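You operate a simulated robot arm through the tools that you are given. There is no shell and no other tool.

The job below is to be done with a simulated robot arm. You get a single attempt, and the scene is never put back.

TASK
The red or green lead is dead: test the red one, then plug the good one into the blue socket.
Fine: both red ends go into the tester, then press TEST. The good lead's silver plug goes into the stage box; the red lead's black plug stays in the tester.

Only the result counts: the job must be done as asked and must still hold three seconds after the hand-in. Knocking over, shifting, dropping, spilling or breaking anything else fails it.

THE ROBOT
A 7-joint arm with a two-finger parallel gripper, fixed in place. Base frame: the origin is on the floor under the middle of its stand, x ahead of it, y to its left, z up; the work surface is at about z = 750. Lengths are in mm, angles in degrees, forces in N, time in s.
With the tool pointing down near the work surface it reaches from about 320 to 860 mm from the base axis. Its first joint turns from -166.0 to 166.0 degrees. Payload 3.43 kg.
The tool frame sits at the grasp point between the pads (the TCP): z along the fingers, y along the line on which they close. The tips reach 34 mm beyond it. The gripper opens to 128 mm. The fingers are 24 mm wide and 12 mm thick; the gripper's body (48 by 130 mm) begins 96 mm behind the TCP.
Orientation is that of the tool frame in the base frame, as a unit quaternion [w, x, y, z]. With the fingers straight down and closing along the base's y, the tool's x points along the base's -x, its y along +y and its z along -z.

THE INTERFACE
- The arm moves only by the tool step_arm. Its argument "steps" is a list of rows, each an object of numbers (a shift or turn left out is 0, a gripper value left out holds the last): "tx", "ty", "tz": the shift along the tool's x, y, z in units of 500 mm (1.0 is 500 mm); "wx", "wy", "wz": the turn, a rotation vector about the tool's x, y, z in units of 90 degrees (1.0 is 90 degrees); "fingers": the finger opening in m, from 0 to 0.128. In form: [{"tx": .., "ty": .., "tz": .., "wx": .., "wy": .., "wz": .., "fingers": ..}, ...]. A call has 1 to 20 rows; each row is the pose to reach, as a shift and turn from the pose commanded when the call began, along the tool's axes at that moment. A call with a number of a shift or a turn outside -1 to 1 is refused whole. Rows are played at 5 a second. More than 50 mm and 8.6 degrees between two rows, or a gripper value outside its range, and nothing of the call is played. Where a pose cannot be reached the arm comes as near as it can. A force on the tool above 40 N (or 10 N above the force at the start of the call, whichever is more), or a blocked arm, ends the call early, and 0.2 s more pass. Each finger travels about 153 mm/s and halts on what it meets, pressing with about 36 N; the grip force reading is that of the motor and also rises with nothing between the fingers. The clock runs only during rows and for 0.2 s after the last one: add rows that repeat a pose to give the fingers time. The reply holds the time, the measured pose of the TCP, the force on the tool along the base axes, the opening and the grip force, in the units named above and with some noise, with the torque about the TCP (base axes, N m) and any sound that the robot's microphone picked up.
- Cameras (640 x 400 px; columns grow to the right, rows downward): "scene" is fixed at [222.1, 493.8, 1533.5]; the picture's right is [-0.96, -0.28, 0.00], its down [-0.12, 0.39, -0.91] and it looks along [0.26, -0.88, -0.41] (base axes); focal length 336 px, centre (320, 200). "wrist" rides on the gripper at [76, -11, -160] in the tool frame; the picture's right is [0.15, 0.99, 0.00], its down [-0.88, 0.13, -0.46] and it looks along [-0.45, 0.07, 0.89] (tool axes); focal length 234 px, centre (320, 200). There is no depth. A picture from a camera that has moved, and an enlarged one, comes with that camera's place and axes in the base frame and with its lens. The place of the scene camera against the robot may be out by one fixed shift of up to 18 mm in any direction.
- get_image(camera): a new picture of that camera. The clock stands still meanwhile.
- enlarge(camera, box): a new picture of the part [left, top, right, bottom] of that camera's present view, enlarged. The clock stands still meanwhile.
- sign_off(): hands the job in; it is judged then, once.

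Places have to be worked out from the pictures, the camera data and where the tool is seen. Open the gripper and draw the arm clear of the work before you hand the job in, unless the task says otherwise.

The tools are called after ">>>" as a command line: name --argument value ..., lists and objects as JSON in quotes. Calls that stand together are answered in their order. step_arm: Moves the arm, as the interface text tells. Its arguments: {"type":"object","properties":{"steps":{"type":"array","items":{"type":"object","properties":{"tx":{"type":"number"},"ty":{"type":"number"},"tz":{"type":"number"},"wx":{"type":"number"},"wy":{"type":"number"},"wz":{"type":"number"},"fingers":{"type":"number"}}}}},"required":["steps"]} The other tools are called the same way: get_image (camera) takes a picture; enlarge (camera, box) takes an enlarged picture of a part of a camera's view; sign_off () hands the job in.

At the start:

```text
time: 0.0
tool_pos: [395.9, -392.7, 1150.4]
ee_rot: [0.0, 0.0, 1.0, 0.001]
force: [-0.4, 0.6, -0.2]
moment: [-0.02, 0.02, -0.03]
finger_gap: 128.1
finger_force: 0.0
```

scene: 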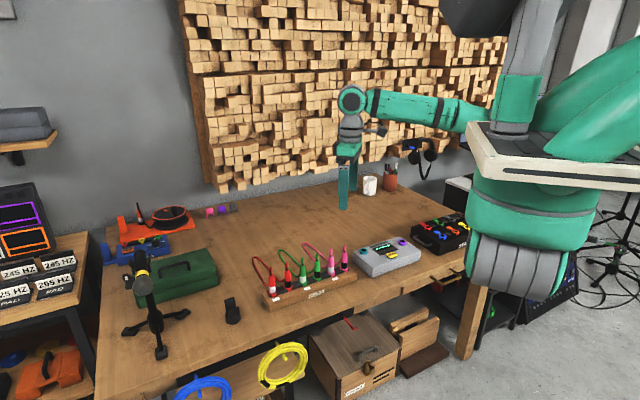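
wrist: 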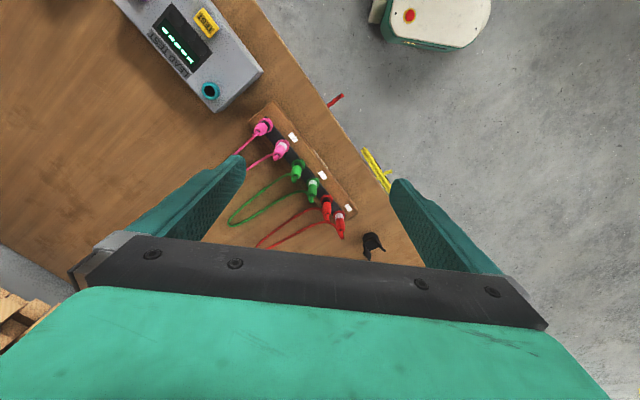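

I start by looking closely at the leads, the tester and the stage box in both cameras.

>>> enlarge --camera "scene" --box '[240, 220, 360, 310]'

>>> enlarge --camera "scene" --box '[340, 200, 480, 290]'

>>> enlarge --camera "wrist" --box '[220, 90, 400, 260]'

>>> enlarge --camera "wrist" --box '[100, 0, 280, 120]'

```text
4.44 times, centred on (300, 265) of scene
camera zoom: at [222.1, 493.8, 1533.5], right [-0.96, -0.28, 0.0], down [-0.12, 0.39, -0.91], along [0.26, -0.88, -0.41], focal length 1494 px, centre (409, -89)
```

zoom: 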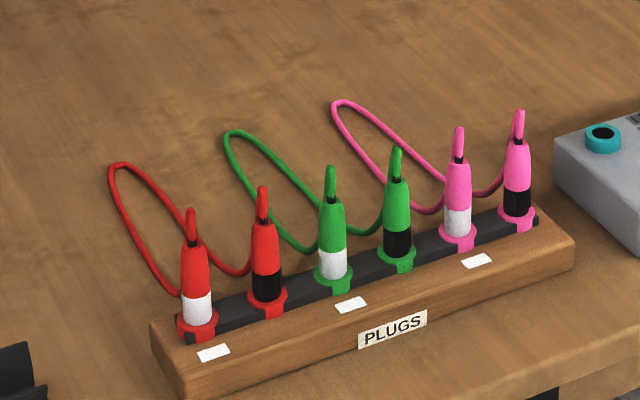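

```text
4.44 times, centred on (410, 245) of scene
camera zoom: at [222.1, 493.8, 1533.5], right [-0.96, -0.28, 0.0], down [-0.12, 0.39, -0.91], along [0.26, -0.88, -0.41], focal length 1494 px, centre (-80, 0)
```

zoom: 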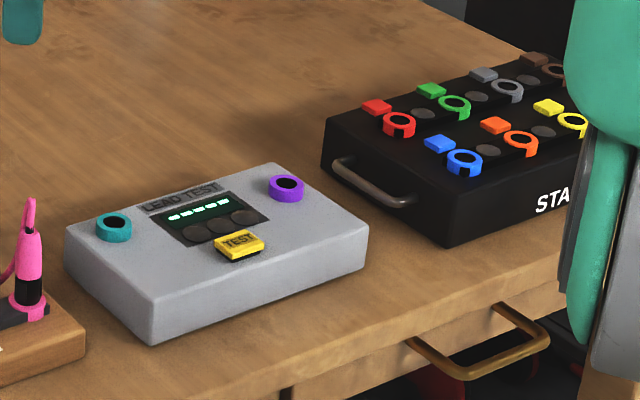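

```text
2.35 times, centred on (310, 175) of wrist
camera zoom: at [319.0, -403.7, 1310.6], right [-0.15, 0.99, 0.0], down [0.88, 0.13, 0.46], along [0.45, 0.07, -0.89], focal length 551 px, centre (344, 259)
```

zoom: 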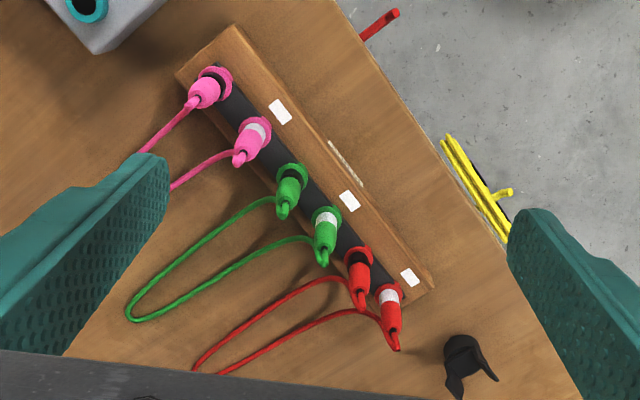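

```text
3.33 times, centred on (190, 60) of wrist
camera zoom: at [319.0, -403.7, 1310.6], right [-0.15, 0.99, 0.0], down [0.88, 0.13, 0.46], along [0.45, 0.07, -0.89], focal length 781 px, centre (753, 667)
```

zoom: 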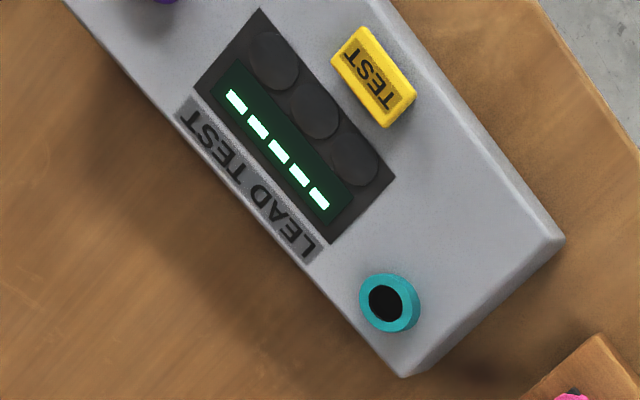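

The rack, tester and stage box are visible. I enlarge further to see the key tabs on the collars and sockets.

>>> enlarge --camera "scene" --box '[262, 250, 302, 300]'

>>> enlarge --camera "scene" --box '[405, 210, 475, 255]'

>>> enlarge --camera "scene" --box '[350, 230, 425, 280]'

>>> enlarge --camera "wrist" --box '[280, 150, 360, 250]'

```text
8.00 times, centred on (282, 275) of scene
camera zoom: at [222.1, 493.8, 1533.5], right [-0.96, -0.28, 0.0], down [-0.12, 0.39, -0.91], along [0.26, -0.88, -0.41], focal length 2689 px, centre (624, -400)
```

zoom: 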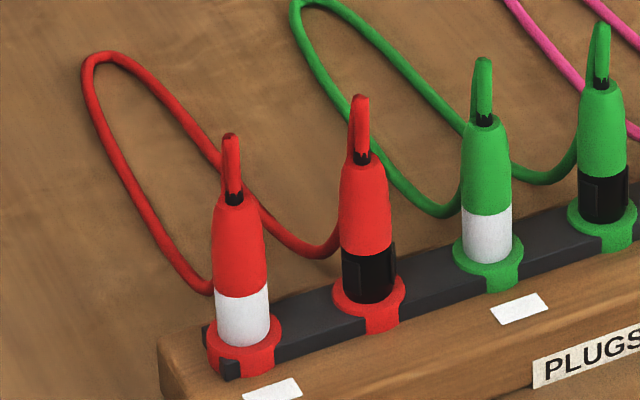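

```text
8.89 times, centred on (440, 232) of scene
camera zoom: at [222.1, 493.8, 1533.5], right [-0.96, -0.28, 0.0], down [-0.12, 0.39, -0.91], along [0.26, -0.88, -0.41], focal length 2988 px, centre (-747, -89)
```

zoom: 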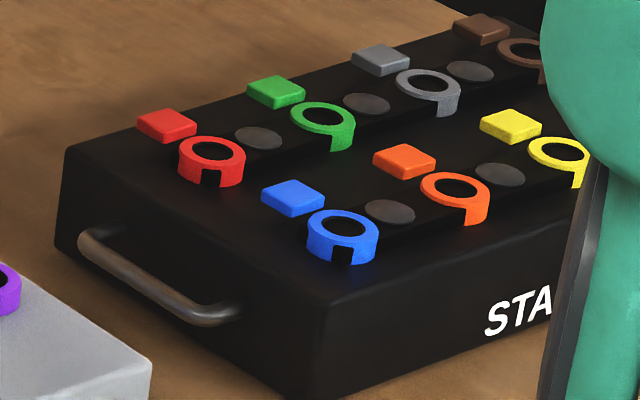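

```text
8.00 times, centred on (388, 255) of scene
camera zoom: at [222.1, 493.8, 1533.5], right [-0.96, -0.28, 0.0], down [-0.12, 0.39, -0.91], along [0.26, -0.88, -0.41], focal length 2689 px, centre (-220, -240)
```

zoom: 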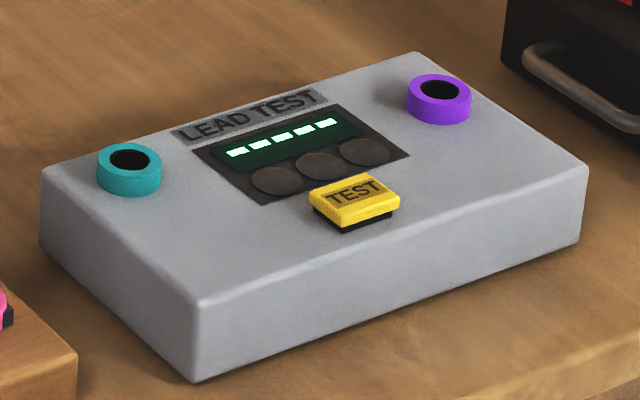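

```text
4.00 times, centred on (320, 200) of wrist
camera zoom: at [319.0, -403.7, 1310.6], right [-0.15, 0.99, 0.0], down [0.88, 0.13, 0.46], along [0.45, 0.07, -0.89], focal length 937 px, centre (320, 200)
```

zoom: 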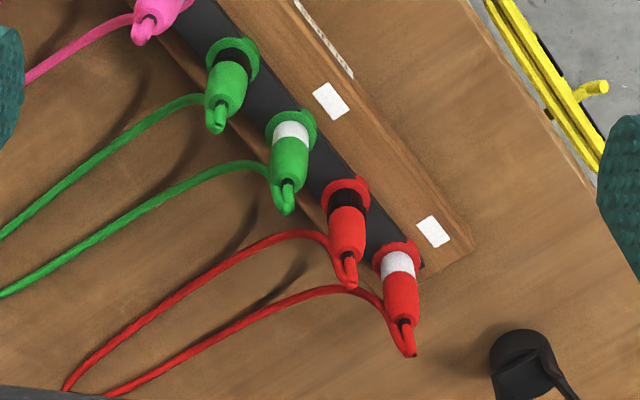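

The sockets on the stage box appear to have slots (keyed), so I want a view from above. I move the hand at its present height toward the stage box and turn 45° so the fingers' line runs along the table edge.

>>> step_arm --steps '[{"tx": 0.0672, "ty": -0.0534, "wz": 0.05}, {"tx": 0.1344, "ty": -0.1068, "wz": 0.1}, {"tx": 0.2016, "ty": -0.1602, "wz": 0.15}, {"tx": 0.2688, "ty": -0.2136, "wz": 0.2}, {"tx": 0.336, "ty": -0.267, "wz": 0.25}, {"tx": 0.4032, "ty": -0.3204, "wz": 0.3}, {"tx": 0.4704, "ty": -0.3738, "wz": 0.35}, {"tx": 0.5376, "ty": -0.4272, "wz": 0.4}, {"tx": 0.6048, "ty": -0.4806, "wz": 0.45}, {"tx": 0.672, "ty": -0.534, "wz": 0.5}, {"tx": 0.672, "ty": -0.534, "wz": 0.5}]'

>>> get_image --camera "wrist"

>>> get_image --camera "scene"

```text
time: 2.4
tool_pos: [59.1, -659.8, 1151.3]
ee_rot: [0.0, 0.382, 0.924, 0.001]
force: [-0.7, -0.2, 1.0]
moment: [-0.05, -0.02, 0.02]
finger_gap: 128.1
finger_force: 0.0
```

```text
taken
camera wrist: at [-3.3, -614.1, 1311.3], right [0.6, 0.8, 0.0], down [0.71, -0.53, 0.46], along [0.37, -0.27, -0.89], focal length 234 px, centre (320, 200)
```

wrist: 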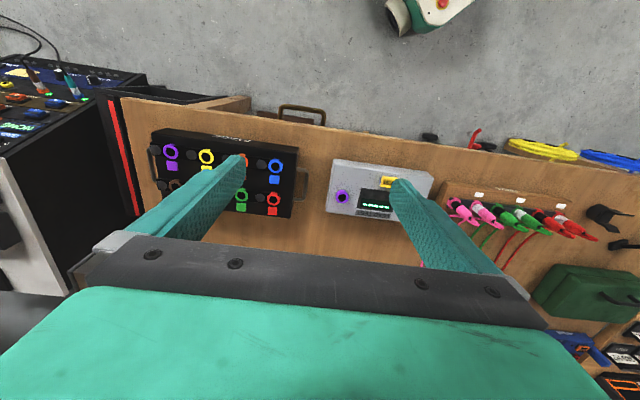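

```text
taken
```

scene: 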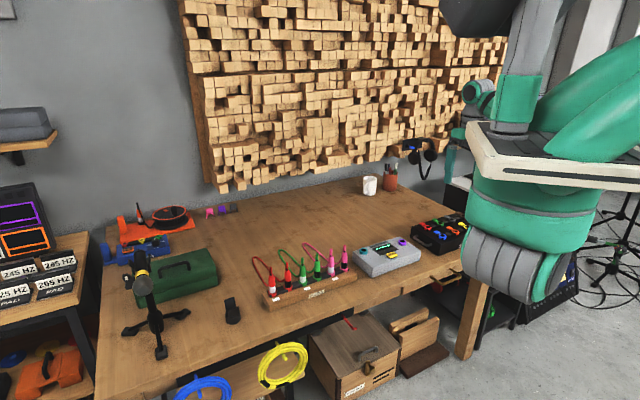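

Now the view looks down on both boxes. I enlarge the stage box, tester and rack in the wrist view.

>>> enlarge --camera "wrist" --box '[140, 120, 310, 220]'

>>> enlarge --camera "wrist" --box '[220, 140, 300, 220]'

>>> enlarge --camera "wrist" --box '[310, 140, 450, 230]'

>>> enlarge --camera "wrist" --box '[430, 170, 610, 270]'

```text
3.76 times, centred on (225, 170) of wrist
camera zoom: at [-3.3, -614.1, 1311.3], right [0.6, 0.8, 0.0], down [0.71, -0.53, 0.46], along [0.37, -0.27, -0.89], focal length 882 px, centre (678, 313)
```

zoom: 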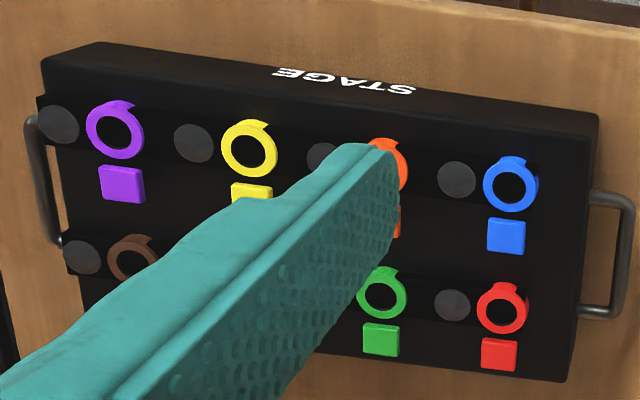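

```text
5.00 times, centred on (260, 180) of wrist
camera zoom: at [-3.3, -614.1, 1311.3], right [0.6, 0.8, 0.0], down [0.71, -0.53, 0.46], along [0.37, -0.27, -0.89], focal length 1171 px, centre (620, 300)
```

zoom: 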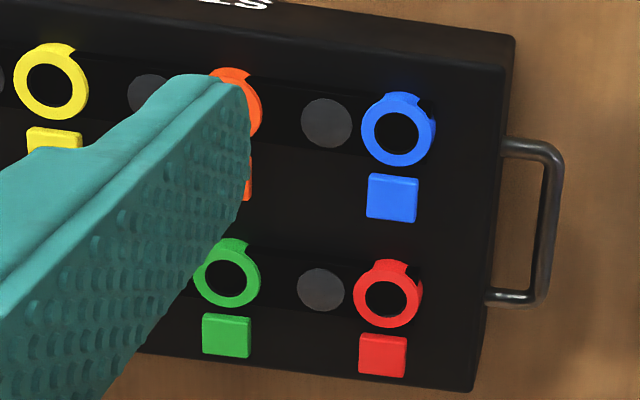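

```text
4.44 times, centred on (380, 185) of wrist
camera zoom: at [-3.3, -614.1, 1311.3], right [0.6, 0.8, 0.0], down [0.71, -0.53, 0.46], along [0.37, -0.27, -0.89], focal length 1041 px, centre (53, 267)
```

zoom: 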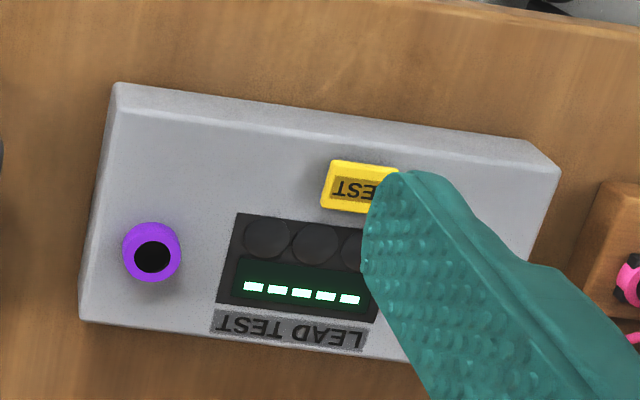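

```text
3.56 times, centred on (520, 220) of wrist
camera zoom: at [-3.3, -614.1, 1311.3], right [0.6, 0.8, 0.0], down [0.71, -0.53, 0.46], along [0.37, -0.27, -0.89], focal length 833 px, centre (-391, 129)
```

zoom: 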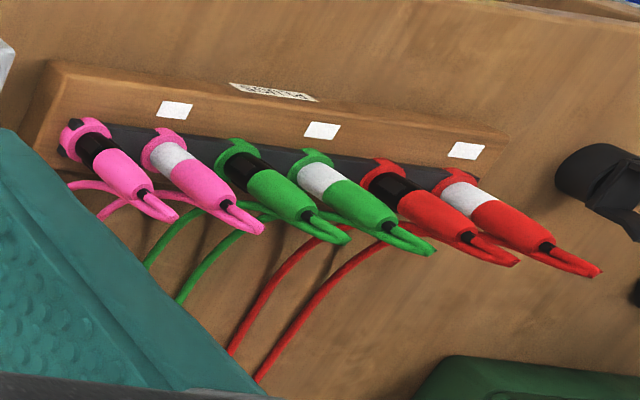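

The slots on the stage sockets point roughly towards the base +y side, while the plug tabs in the rack point to the table's front edge, so the plug must be turned. I go lower over the blue socket for a precise look.

>>> step_arm --steps '[{"tx": -0.0385, "ty": -0.0311, "tz": 0.0604}, {"tx": -0.077, "ty": -0.0622, "tz": 0.1208}, {"tx": -0.1154, "ty": -0.0934, "tz": 0.1812}, {"tx": -0.1539, "ty": -0.1245, "tz": 0.2416}, {"tx": -0.1924, "ty": -0.1556, "tz": 0.302}, {"tx": -0.1924, "ty": -0.1556, "tz": 0.302}]'

>>> get_image --camera "wrist"

>>> enlarge --camera "wrist" --box '[270, 100, 370, 190]'

```text
time: 3.8
tool_pos: [72.8, -783.8, 999.3]
ee_rot: [0.0, 0.382, 0.924, 0.0]
force: [-0.8, -0.5, -0.1]
moment: [0.0, 0.0, 0.01]
finger_gap: 128.0
finger_force: 0.0
```

```text
taken
camera wrist: at [11.3, -737.5, 1158.8], right [0.6, 0.8, 0.0], down [0.72, -0.53, 0.46], along [0.37, -0.27, -0.89], focal length 234 px, centre (320, 200)
```

wrist: 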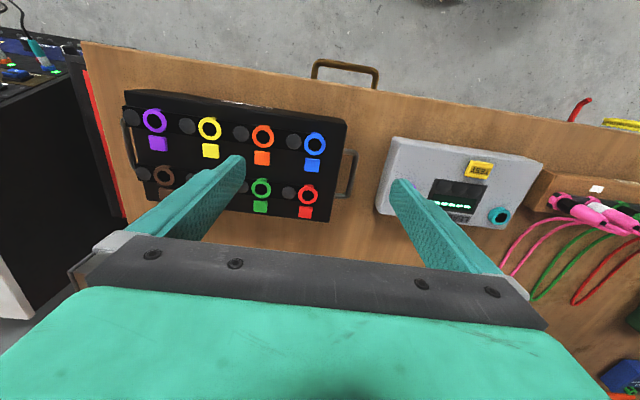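

```text
4.44 times, centred on (320, 145) of wrist
camera zoom: at [11.3, -737.5, 1158.8], right [0.6, 0.8, 0.0], down [0.72, -0.53, 0.46], along [0.37, -0.27, -0.89], focal length 1041 px, centre (320, 444)
```

zoom: 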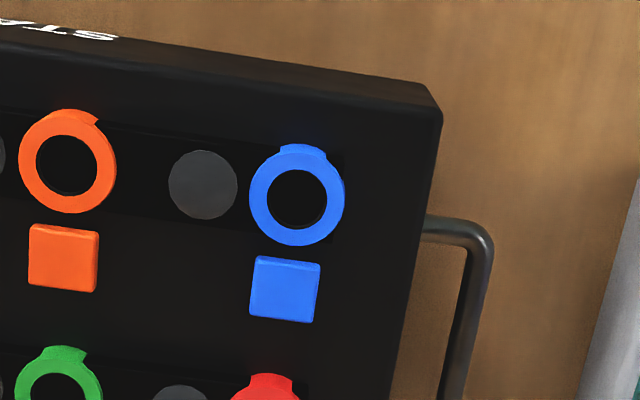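

The blue socket sits near the picture centre as planned. I enlarge it further to read the slot direction.

>>> enlarge --camera "wrist" --box '[300, 125, 332, 160]'

>>> enlarge --camera "scene" --box '[430, 230, 460, 252]'

>>> enlarge --camera "wrist" --box '[540, 170, 640, 250]'

>>> enlarge --camera "wrist" --box '[370, 130, 550, 240]'

```text
11.43 times, centred on (316, 142) of wrist
camera zoom: at [11.3, -737.5, 1158.8], right [0.6, 0.8, 0.0], down [0.72, -0.53, 0.46], along [0.37, -0.27, -0.89], focal length 2676 px, centre (366, 857)
```

zoom: 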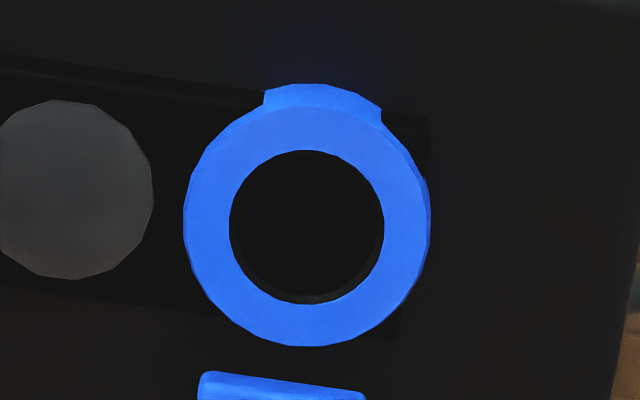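

```text
16.00 times, centred on (445, 241) of scene
camera zoom: at [222.1, 493.8, 1533.5], right [-0.96, -0.28, 0.0], down [-0.12, 0.39, -0.91], along [0.26, -0.88, -0.41], focal length 5378 px, centre (-1680, -456)
```

zoom: 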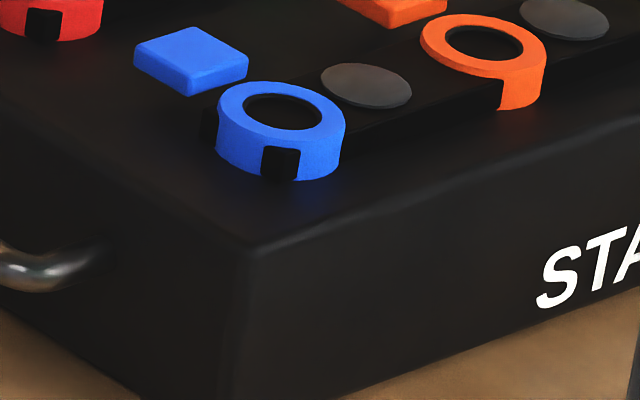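

```text
5.00 times, centred on (590, 210) of wrist
camera zoom: at [11.3, -737.5, 1158.8], right [0.6, 0.8, 0.0], down [0.72, -0.53, 0.46], along [0.37, -0.27, -0.89], focal length 1171 px, centre (-1030, 150)
```

zoom: 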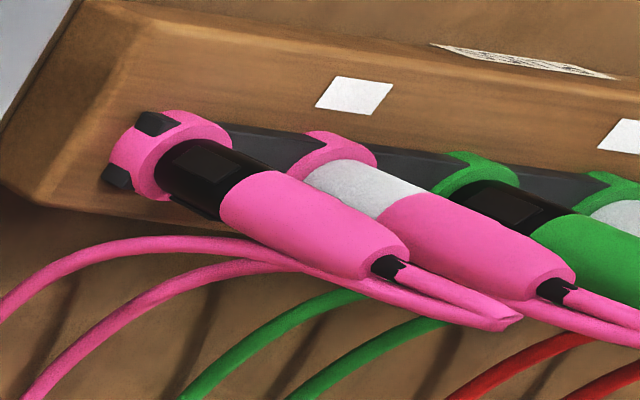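

```text
3.56 times, centred on (460, 185) of wrist
camera zoom: at [11.3, -737.5, 1158.8], right [0.6, 0.8, 0.0], down [0.72, -0.53, 0.46], along [0.37, -0.27, -0.89], focal length 833 px, centre (-178, 253)
```

zoom: 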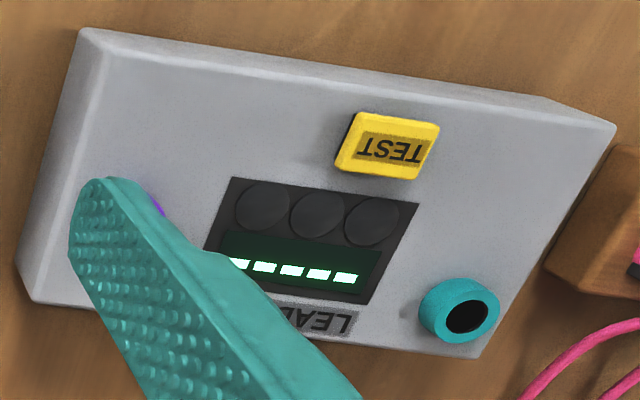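

The rings turn out to be plain round sockets (the dark bits are corners of the black strip they sit on), so no keying is needed. I judge blue at about (74, -793, 820), teal at (370, -610, 811) and purple at (230, -720, 811). I go up a bit and travel back along the table edge, looking at the tester on the way.

>>> step_arm --steps '[{"tx": -0.003, "ty": 0.08, "tz": -0.02}, {"tx": -0.006, "ty": 0.16, "tz": -0.04}, {"tx": -0.009, "ty": 0.24, "tz": -0.06}, {"tx": -0.012, "ty": 0.32, "tz": -0.08}, {"tx": -0.015, "ty": 0.4, "tz": -0.1}, {"tx": -0.018, "ty": 0.48, "tz": -0.1}, {"tx": -0.018, "ty": 0.48, "tz": -0.1}]'

>>> get_image --camera "wrist"

```text
time: 5.4
tool_pos: [247.9, -619.3, 1050.2]
ee_rot: [0.0, 0.383, 0.924, 0.0]
force: [-0.2, 0.2, -0.3]
moment: [-0.04, 0.06, -0.01]
finger_gap: 127.9
finger_force: 0.1
```

```text
taken
camera wrist: at [185.6, -573.0, 1210.1], right [0.6, 0.8, 0.0], down [0.71, -0.53, 0.46], along [0.37, -0.27, -0.89], focal length 234 px, centre (320, 200)
```

wrist: 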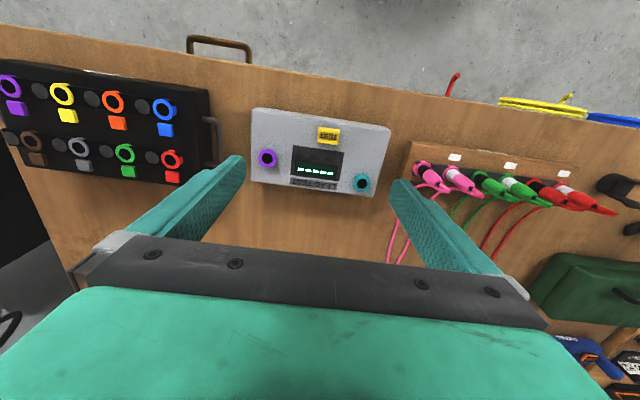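

Both tester sockets and the button are in view; I enlarge to measure them.

>>> enlarge --camera "wrist" --box '[240, 100, 400, 200]'

>>> enlarge --camera "wrist" --box '[140, 80, 190, 112]'

>>> enlarge --camera "wrist" --box '[400, 130, 620, 260]'

```text
4.00 times, centred on (320, 150) of wrist
camera zoom: at [185.6, -573.0, 1210.1], right [0.6, 0.8, 0.0], down [0.71, -0.53, 0.46], along [0.37, -0.27, -0.89], focal length 937 px, centre (320, 400)
```

zoom: 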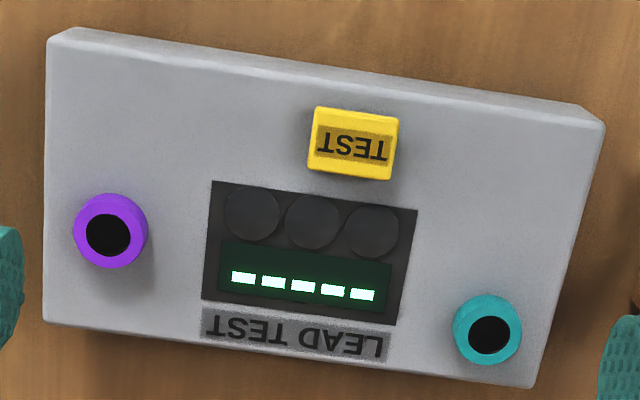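

```text
12.50 times, centred on (165, 96) of wrist
camera zoom: at [185.6, -573.0, 1210.1], right [0.6, 0.8, 0.0], down [0.71, -0.53, 0.46], along [0.37, -0.27, -0.89], focal length 2927 px, centre (2258, 1500)
```

zoom: 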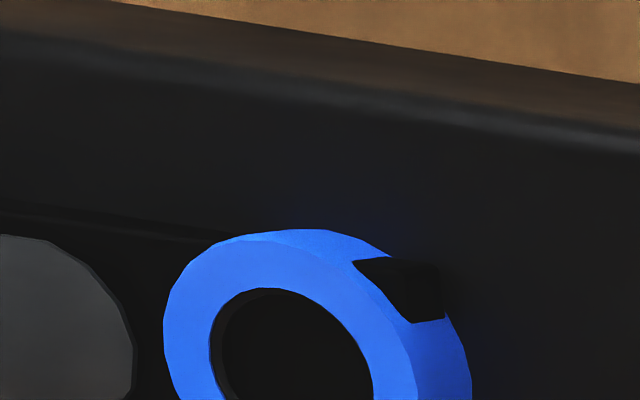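

```text
2.91 times, centred on (510, 195) of wrist
camera zoom: at [185.6, -573.0, 1210.1], right [0.6, 0.8, 0.0], down [0.71, -0.53, 0.46], along [0.37, -0.27, -0.89], focal length 681 px, centre (-233, 214)
```

zoom: 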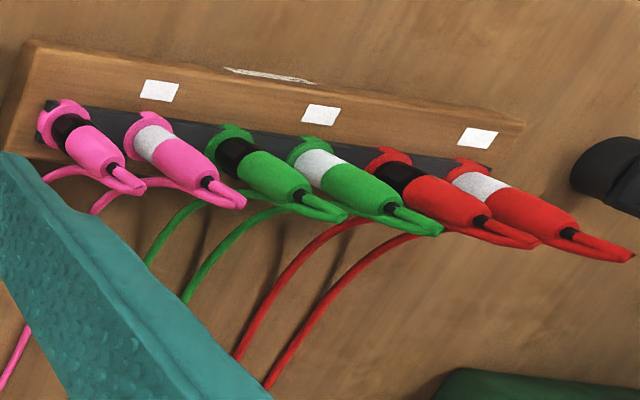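

Tester sockets agree well with the earlier estimate: purple (230, -721), teal (370, -612), ring tops about z 811; TEST button near (262, -612). I now travel to above the red silver plug near (611, -304).

>>> step_arm --steps '[{"tx": -0.006, "ty": 0.088, "tz": 0.0}, {"tx": -0.012, "ty": 0.176, "tz": 0.0}, {"tx": -0.018, "ty": 0.264, "tz": 0.0}, {"tx": -0.024, "ty": 0.352, "tz": 0.0}, {"tx": -0.03, "ty": 0.44, "tz": 0.0}, {"tx": -0.036, "ty": 0.528, "tz": 0.0}, {"tx": -0.042, "ty": 0.616, "tz": 0.0}, {"tx": -0.048, "ty": 0.704, "tz": 0.0}, {"tx": -0.054, "ty": 0.792, "tz": 0.0}, {"tx": -0.06, "ty": 0.88, "tz": 0.02}, {"tx": -0.068, "ty": 0.959, "tz": 0.04}, {"tx": -0.068, "ty": 0.959, "tz": 0.04}]'

>>> get_image --camera "wrist"

>>> get_image --camera "scene"

```text
time: 8.0
tool_pos: [612.1, -304.7, 1028.8]
ee_rot: [-0.001, 0.382, 0.924, 0.0]
force: [0.5, 0.4, 0.3]
moment: [0.02, -0.02, -0.01]
finger_gap: 128.1
finger_force: 0.0
```

```text
taken
camera wrist: at [549.8, -258.4, 1189.8], right [0.6, 0.8, 0.0], down [0.71, -0.53, 0.46], along [0.37, -0.27, -0.89], focal length 234 px, centre (320, 200)
```

wrist: 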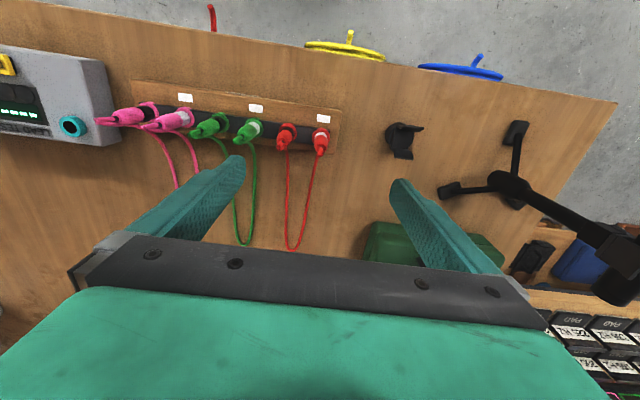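

```text
taken
```

scene: 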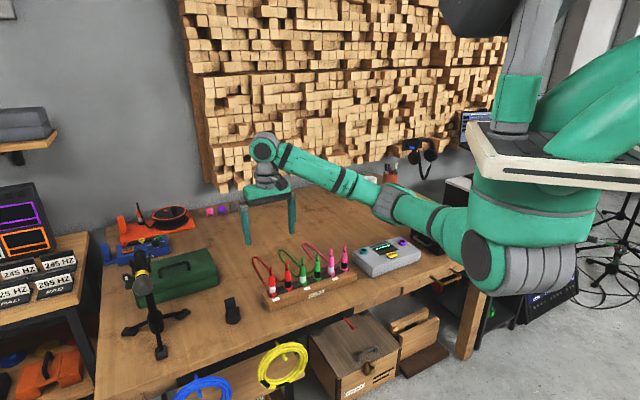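

I'm over the red plugs. I enlarge the view of the rack's red end to measure.

>>> enlarge --camera "wrist" --box '[265, 105, 345, 170]'

>>> enlarge --camera "wrist" --box '[120, 70, 360, 260]'

>>> enlarge --camera "scene" --box '[225, 170, 355, 310]'

```text
6.15 times, centred on (305, 138) of wrist
camera zoom: at [549.8, -258.4, 1189.8], right [0.6, 0.8, 0.0], down [0.71, -0.53, 0.46], along [0.37, -0.27, -0.89], focal length 1441 px, centre (412, 585)
```

zoom: 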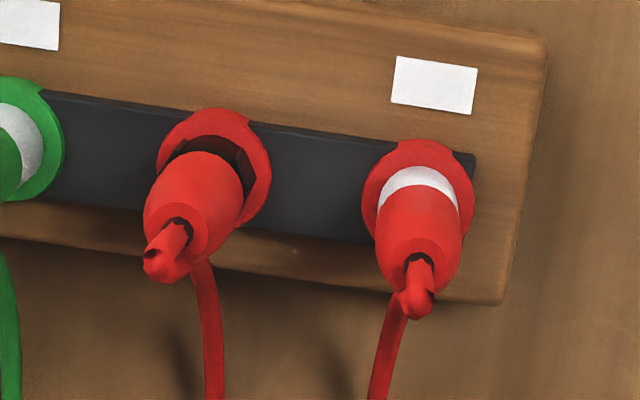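

```text
2.11 times, centred on (240, 165) of wrist
camera zoom: at [549.8, -258.4, 1189.8], right [0.6, 0.8, 0.0], down [0.71, -0.53, 0.46], along [0.37, -0.27, -0.89], focal length 493 px, centre (488, 274)
```

zoom: 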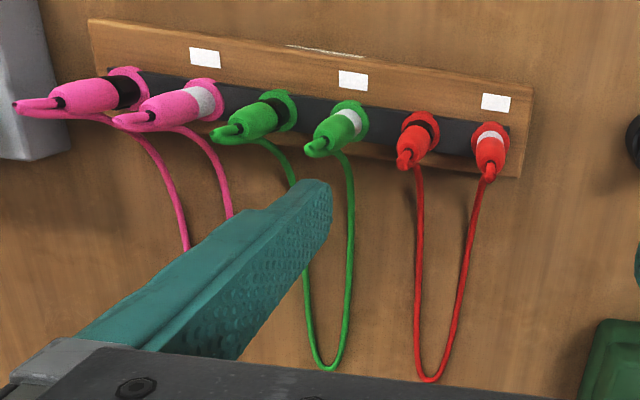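

```text
2.86 times, centred on (290, 240) of scene
camera zoom: at [222.1, 493.8, 1533.5], right [-0.96, -0.28, 0.0], down [-0.12, 0.39, -0.91], along [0.26, -0.88, -0.41], focal length 960 px, centre (406, 86)
```

zoom: 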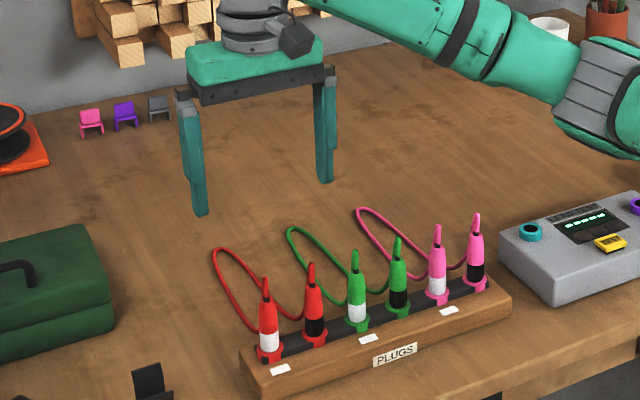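

Red silver plug: I estimate axis at (619.5, -308), ring top z≈790, body top z≈861. I centre over it, narrow the fingers to 46 mm and come down to z 950 for a check before descending.

>>> step_arm --steps '[{"tx": -0.008, "ty": 0.003, "tz": 0.05, "fingers": 0.046}, {"tx": -0.0156, "ty": 0.0054, "tz": 0.1, "fingers": 0.046}, {"tx": -0.0156, "ty": 0.0054, "tz": 0.1576, "fingers": 0.046}, {"tx": -0.0156, "ty": 0.0054, "tz": 0.1576, "fingers": 0.046}]'

>>> get_image --camera "wrist"

>>> enlarge --camera "wrist" --box '[250, 100, 390, 220]'

>>> enlarge --camera "scene" --box '[225, 190, 325, 310]'

```text
time: 9.0
tool_pos: [620.7, -306.9, 950.9]
ee_rot: [-0.001, 0.383, 0.924, 0.0]
force: [-0.2, -0.4, -0.8]
moment: [-0.01, -0.03, 0.02]
finger_gap: 45.9
finger_force: 0.1
```

```text
taken
camera wrist: at [557.2, -261.4, 1110.9], right [0.6, 0.8, 0.0], down [0.71, -0.53, 0.46], along [0.37, -0.27, -0.89], focal length 234 px, centre (320, 200)
```

wrist: 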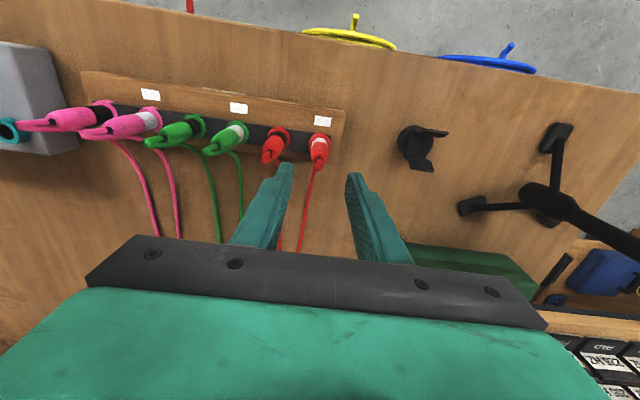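

```text
3.33 times, centred on (320, 160) of wrist
camera zoom: at [557.2, -261.4, 1110.9], right [0.6, 0.8, 0.0], down [0.71, -0.53, 0.46], along [0.37, -0.27, -0.89], focal length 781 px, centre (320, 333)
```

zoom: 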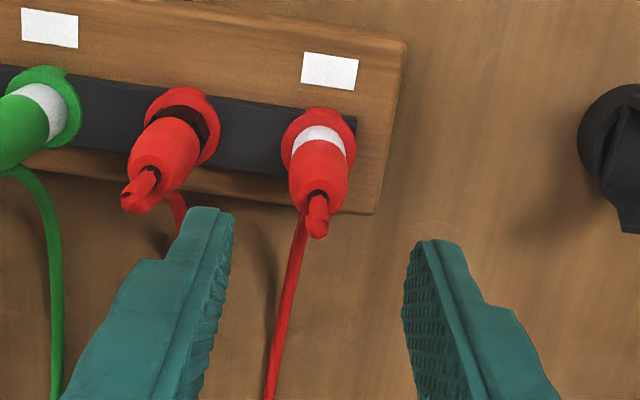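

```text
3.33 times, centred on (275, 250) of scene
camera zoom: at [222.1, 493.8, 1533.5], right [-0.96, -0.28, 0.0], down [-0.12, 0.39, -0.91], along [0.26, -0.88, -0.41], focal length 1120 px, centre (470, 33)
```

zoom: 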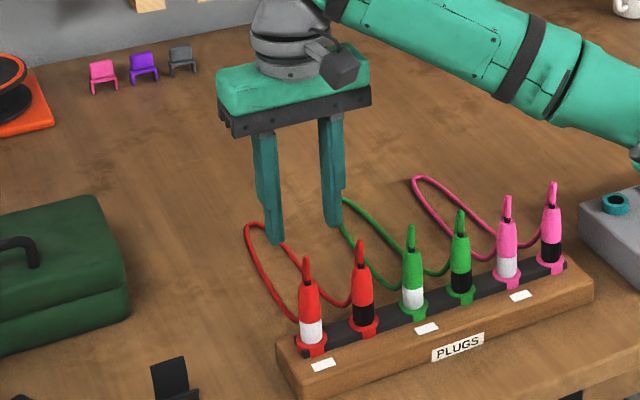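

The plug sits centred between the fingers; I judge its axis at (619.8, -308.4). I descend 118 mm with the fingers at 46 mm so tips stay about 8 mm above the ring.

>>> step_arm --steps '[{"tx": -0.003, "tz": 0.05}, {"tx": -0.003, "tz": 0.1}, {"tx": -0.003, "tz": 0.15}, {"tx": -0.003, "tz": 0.2}, {"tx": -0.003, "tz": 0.236}, {"tx": -0.003, "tz": 0.236}]'

>>> enlarge --camera "wrist" --box '[250, 100, 390, 240]'

>>> enlarge --camera "scene" --box '[235, 220, 335, 310]'

```text
time: 10.4
tool_pos: [620.9, -309.6, 832.2]
ee_rot: [0.0, 0.383, 0.924, 0.001]
force: [-0.5, -0.8, -0.5]
moment: [-0.01, 0.02, -0.01]
finger_gap: 46.1
finger_force: 0.1
```

```text
2.86 times, centred on (320, 170) of wrist
camera zoom: at [558.5, -262.8, 992.5], right [0.6, 0.8, 0.0], down [0.72, -0.53, 0.46], along [0.37, -0.27, -0.89], focal length 669 px, centre (320, 286)
```

zoom: 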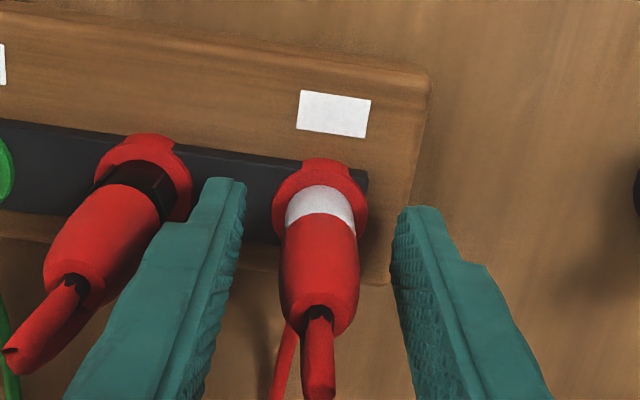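

```text
4.44 times, centred on (285, 265) of scene
camera zoom: at [222.1, 493.8, 1533.5], right [-0.96, -0.28, 0.0], down [-0.12, 0.39, -0.91], along [0.26, -0.88, -0.41], focal length 1494 px, centre (476, -89)
```

zoom: 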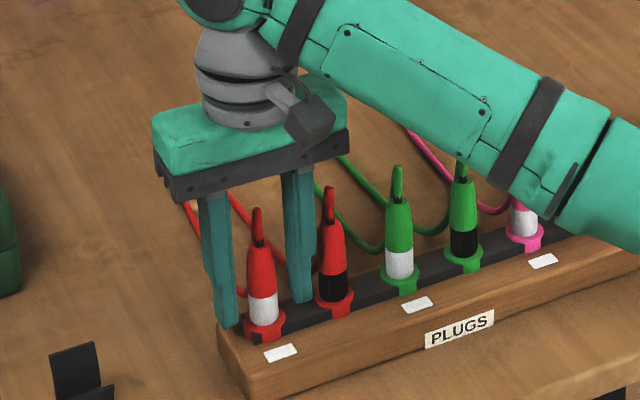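

Fingers straddle the red silver plug with clearance on both sides. I close on it.

>>> step_arm --steps '[{"fingers": 0.0}, {"fingers": 0.0}, {"fingers": 0.0}]'

>>> enlarge --camera "wrist" --box '[250, 100, 390, 240]'

```text
time: 11.2
tool_pos: [620.3, -309.1, 832.7]
ee_rot: [0.0, 0.382, 0.924, -0.001]
force: [0.0, 0.2, 0.3]
moment: [-0.01, -0.03, 0.01]
finger_gap: 20.5
finger_force: 35.9
```

```text
2.86 times, centred on (320, 170) of wrist
camera zoom: at [558.5, -262.8, 992.7], right [0.6, 0.8, 0.0], down [0.71, -0.53, 0.46], along [0.37, -0.27, -0.89], focal length 669 px, centre (320, 286)
```

zoom: 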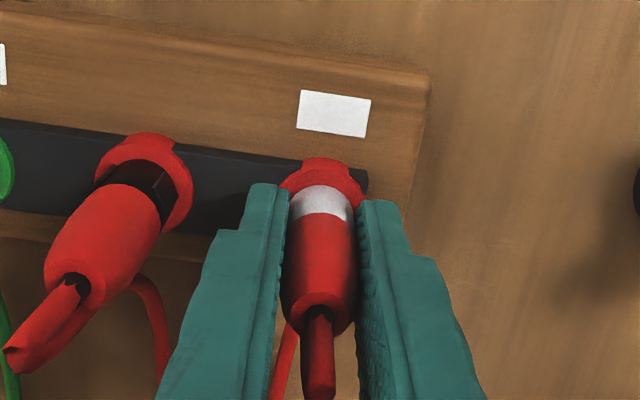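

The plug is held at 20.5 mm with practically no side force. I lift slowly, straight up 20 mm first to feel the retention.

>>> step_arm --steps '[{"tz": -0.01}, {"tz": -0.02}, {"tz": -0.03}, {"tz": -0.04}]'

>>> enlarge --camera "scene" --box '[235, 220, 335, 310]'

>>> enlarge --camera "wrist" --box '[250, 100, 390, 240]'

```text
time: 12.2
tool_pos: [619.2, -310.0, 853.2]
ee_rot: [0.0, 0.383, 0.924, 0.0]
force: [-0.1, 0.8, -0.2]
moment: [-0.01, -0.01, 0.06]
finger_gap: 20.1
finger_force: 36.2
```

```text
4.44 times, centred on (285, 265) of scene
camera zoom: at [222.1, 493.8, 1533.5], right [-0.96, -0.28, 0.0], down [-0.12, 0.39, -0.91], along [0.26, -0.88, -0.41], focal length 1494 px, centre (476, -89)
```

zoom: 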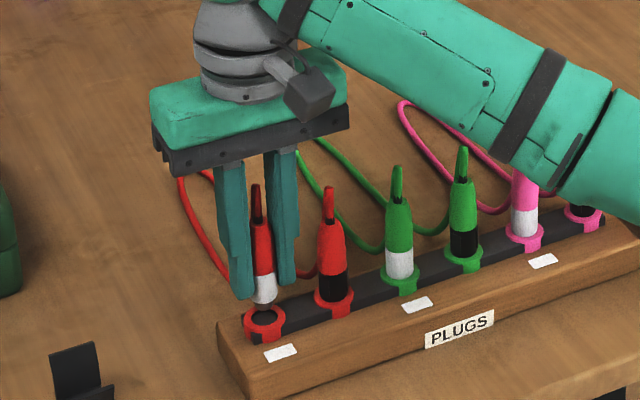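

```text
2.86 times, centred on (320, 170) of wrist
camera zoom: at [558.0, -262.9, 1013.1], right [0.6, 0.8, 0.0], down [0.71, -0.53, 0.46], along [0.37, -0.27, -0.89], focal length 669 px, centre (320, 286)
```

zoom: 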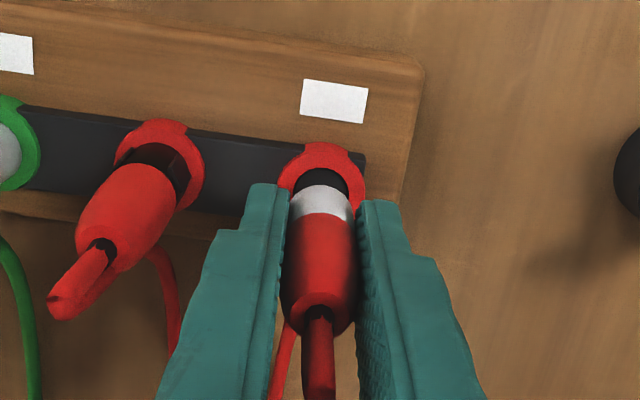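

The plug came out with no resistance; its lower end looks clear of the ring already. I lift another 40 mm and look at the plug's lower end.

>>> step_arm --steps '[{"tz": -0.03}, {"tz": -0.06}, {"tz": -0.09}, {"tz": -0.12}, {"tz": -0.12}]'

>>> enlarge --camera "scene" --box '[260, 230, 320, 310]'

>>> enlarge --camera "wrist" --box '[270, 80, 370, 240]'

>>> get_image --camera "scene"

```text
time: 13.4
tool_pos: [619.3, -310.4, 912.7]
ee_rot: [0.0, 0.382, 0.924, 0.0]
force: [0.4, 0.4, 0.2]
moment: [0.0, -0.02, -0.06]
finger_gap: 20.2
finger_force: 36.6
```

```text
5.00 times, centred on (290, 270) of scene
camera zoom: at [222.1, 493.8, 1533.5], right [-0.96, -0.28, 0.0], down [-0.12, 0.39, -0.91], along [0.26, -0.88, -0.41], focal length 1680 px, centre (470, -150)
```

zoom: 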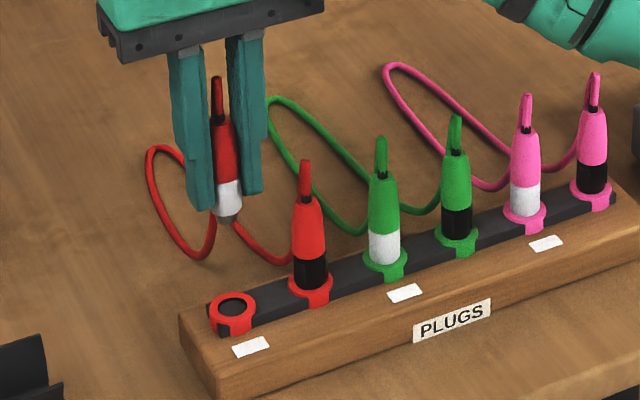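

```text
2.50 times, centred on (320, 160) of wrist
camera zoom: at [558.2, -262.9, 1072.6], right [0.6, 0.8, 0.0], down [0.71, -0.53, 0.46], along [0.37, -0.27, -0.89], focal length 585 px, centre (320, 300)
```

zoom: 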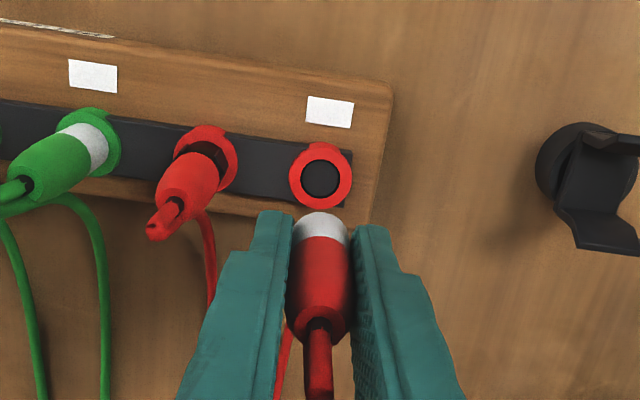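

```text
taken
```

scene: 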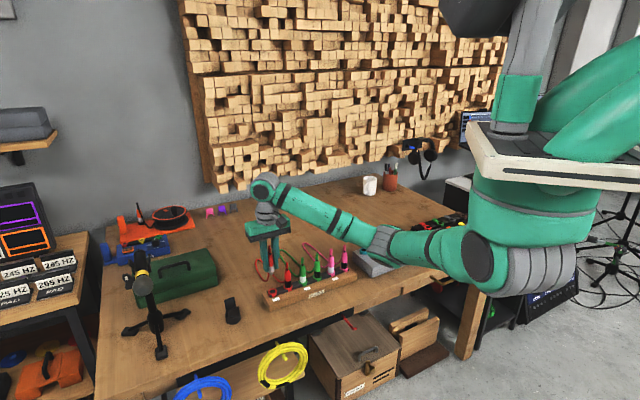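

The plug has a short tapered tip and was seated only about 10 mm deep. I take a precise reference of where the rack hole appears relative to the held plug (80 mm lift), to replicate over the teal socket.

>>> enlarge --camera "wrist" --box '[296, 132, 344, 172]'

>>> enlarge --camera "wrist" --box '[110, 60, 350, 240]'

>>> enlarge --camera "scene" --box '[265, 240, 295, 300]'

```text
10.00 times, centred on (320, 152) of wrist
camera zoom: at [558.2, -262.9, 1072.6], right [0.6, 0.8, 0.0], down [0.71, -0.53, 0.46], along [0.37, -0.27, -0.89], focal length 2342 px, centre (320, 680)
```

zoom: 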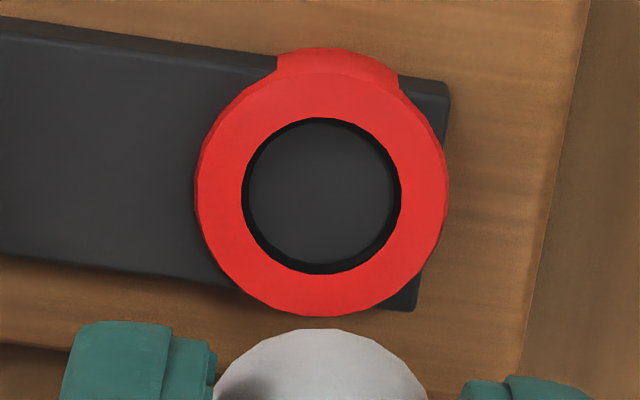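

```text
2.22 times, centred on (230, 150) of wrist
camera zoom: at [558.2, -262.9, 1072.6], right [0.6, 0.8, 0.0], down [0.71, -0.53, 0.46], along [0.37, -0.27, -0.89], focal length 520 px, centre (520, 311)
```

zoom: 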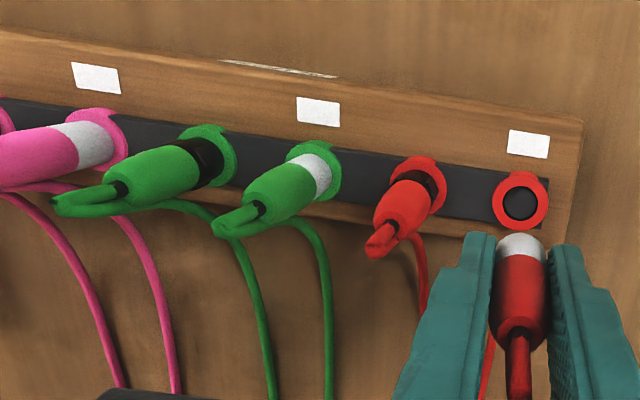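

```text
6.67 times, centred on (280, 270) of scene
camera zoom: at [222.1, 493.8, 1533.5], right [-0.96, -0.28, 0.0], down [-0.12, 0.39, -0.91], along [0.26, -0.88, -0.41], focal length 2241 px, centre (587, -267)
```

zoom: 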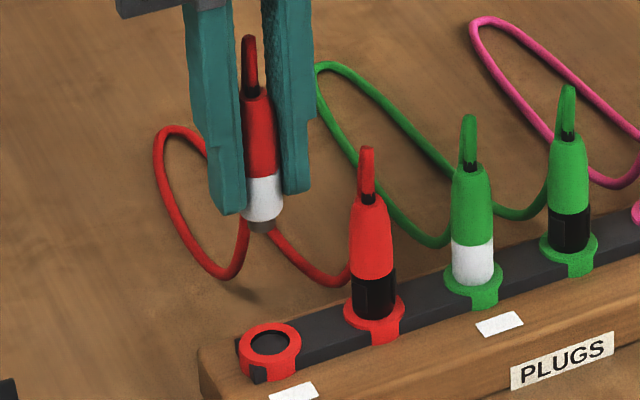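

Reference: rack hole appears at (321.5, 195.5) in this 10× view, ring width 252 px. I raise the plug, swing it around behind the rack so the cable stays clear of the other plugs, and stop above the teal socket.

>>> step_arm --steps '[{"tz": -0.08}, {"tz": -0.16}, {"tx": -0.06, "tz": -0.2}, {"tx": -0.13, "ty": -0.04, "tz": -0.2}, {"tx": -0.17, "ty": -0.11, "tz": -0.2}, {"tx": -0.19, "ty": -0.2, "tz": -0.2}, {"tx": -0.19, "ty": -0.29, "tz": -0.2}, {"tx": -0.19, "ty": -0.38, "tz": -0.2}, {"tx": -0.19, "ty": -0.47, "tz": -0.2}, {"tx": -0.18, "ty": -0.56, "tz": -0.2}, {"tx": -0.16, "ty": -0.64, "tz": -0.2}, {"tx": -0.13, "ty": -0.71, "tz": -0.2}, {"tx": -0.1, "ty": -0.76, "tz": -0.2}, {"tx": -0.0742, "ty": -0.78, "tz": -0.17}, {"tx": -0.0742, "ty": -0.78, "tz": -0.13}, {"tx": -0.0742, "ty": -0.78, "tz": -0.13}]'

>>> get_image --camera "wrist"

>>> get_image --camera "scene"

```text
time: 16.8
tool_pos: [371.0, -611.4, 977.4]
ee_rot: [0.001, 0.383, 0.924, 0.0]
force: [1.3, 0.0, 0.0]
moment: [-0.04, 0.03, 0.0]
finger_gap: 20.2
finger_force: 36.2
```

```text
taken
camera wrist: at [309.0, -565.0, 1137.4], right [0.6, 0.8, 0.0], down [0.71, -0.53, 0.46], along [0.37, -0.27, -0.89], focal length 234 px, centre (320, 200)
```

wrist: 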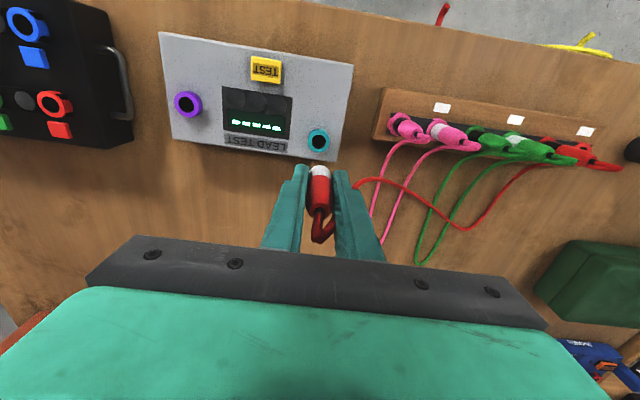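

```text
taken
```

scene: 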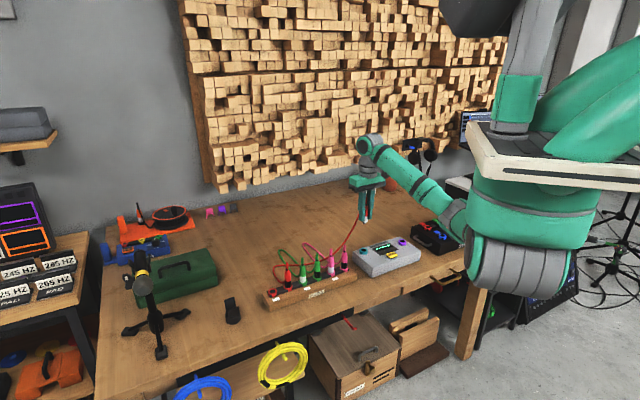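

The plug hangs over the teal socket, the cable lies free behind the rack. I measure the teal ring against the reference.

>>> enlarge --camera "wrist" --box '[296, 120, 344, 160]'

>>> enlarge --camera "scene" --box '[320, 170, 420, 290]'

```text
10.00 times, centred on (320, 140) of wrist
camera zoom: at [309.0, -565.0, 1137.4], right [0.6, 0.8, 0.0], down [0.71, -0.53, 0.46], along [0.37, -0.27, -0.89], focal length 2342 px, centre (320, 800)
```

zoom: 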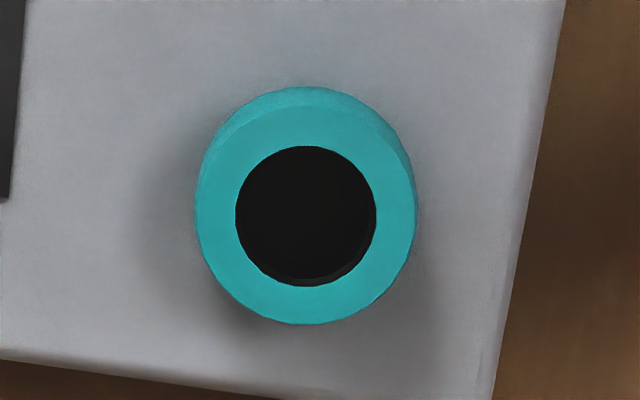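

```text
3.33 times, centred on (370, 230) of scene
camera zoom: at [222.1, 493.8, 1533.5], right [-0.96, -0.28, 0.0], down [-0.12, 0.39, -0.91], along [0.26, -0.88, -0.41], focal length 1120 px, centre (153, 100)
```

zoom: 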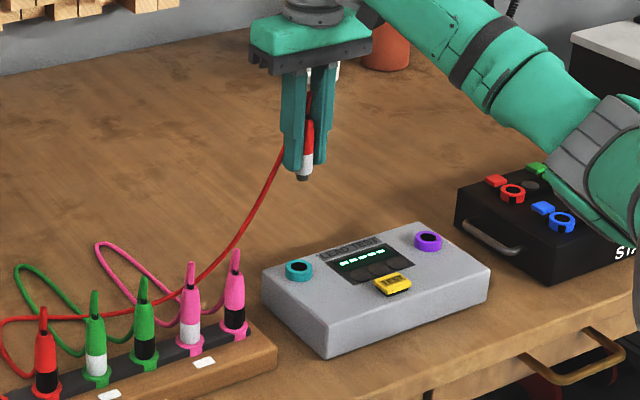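

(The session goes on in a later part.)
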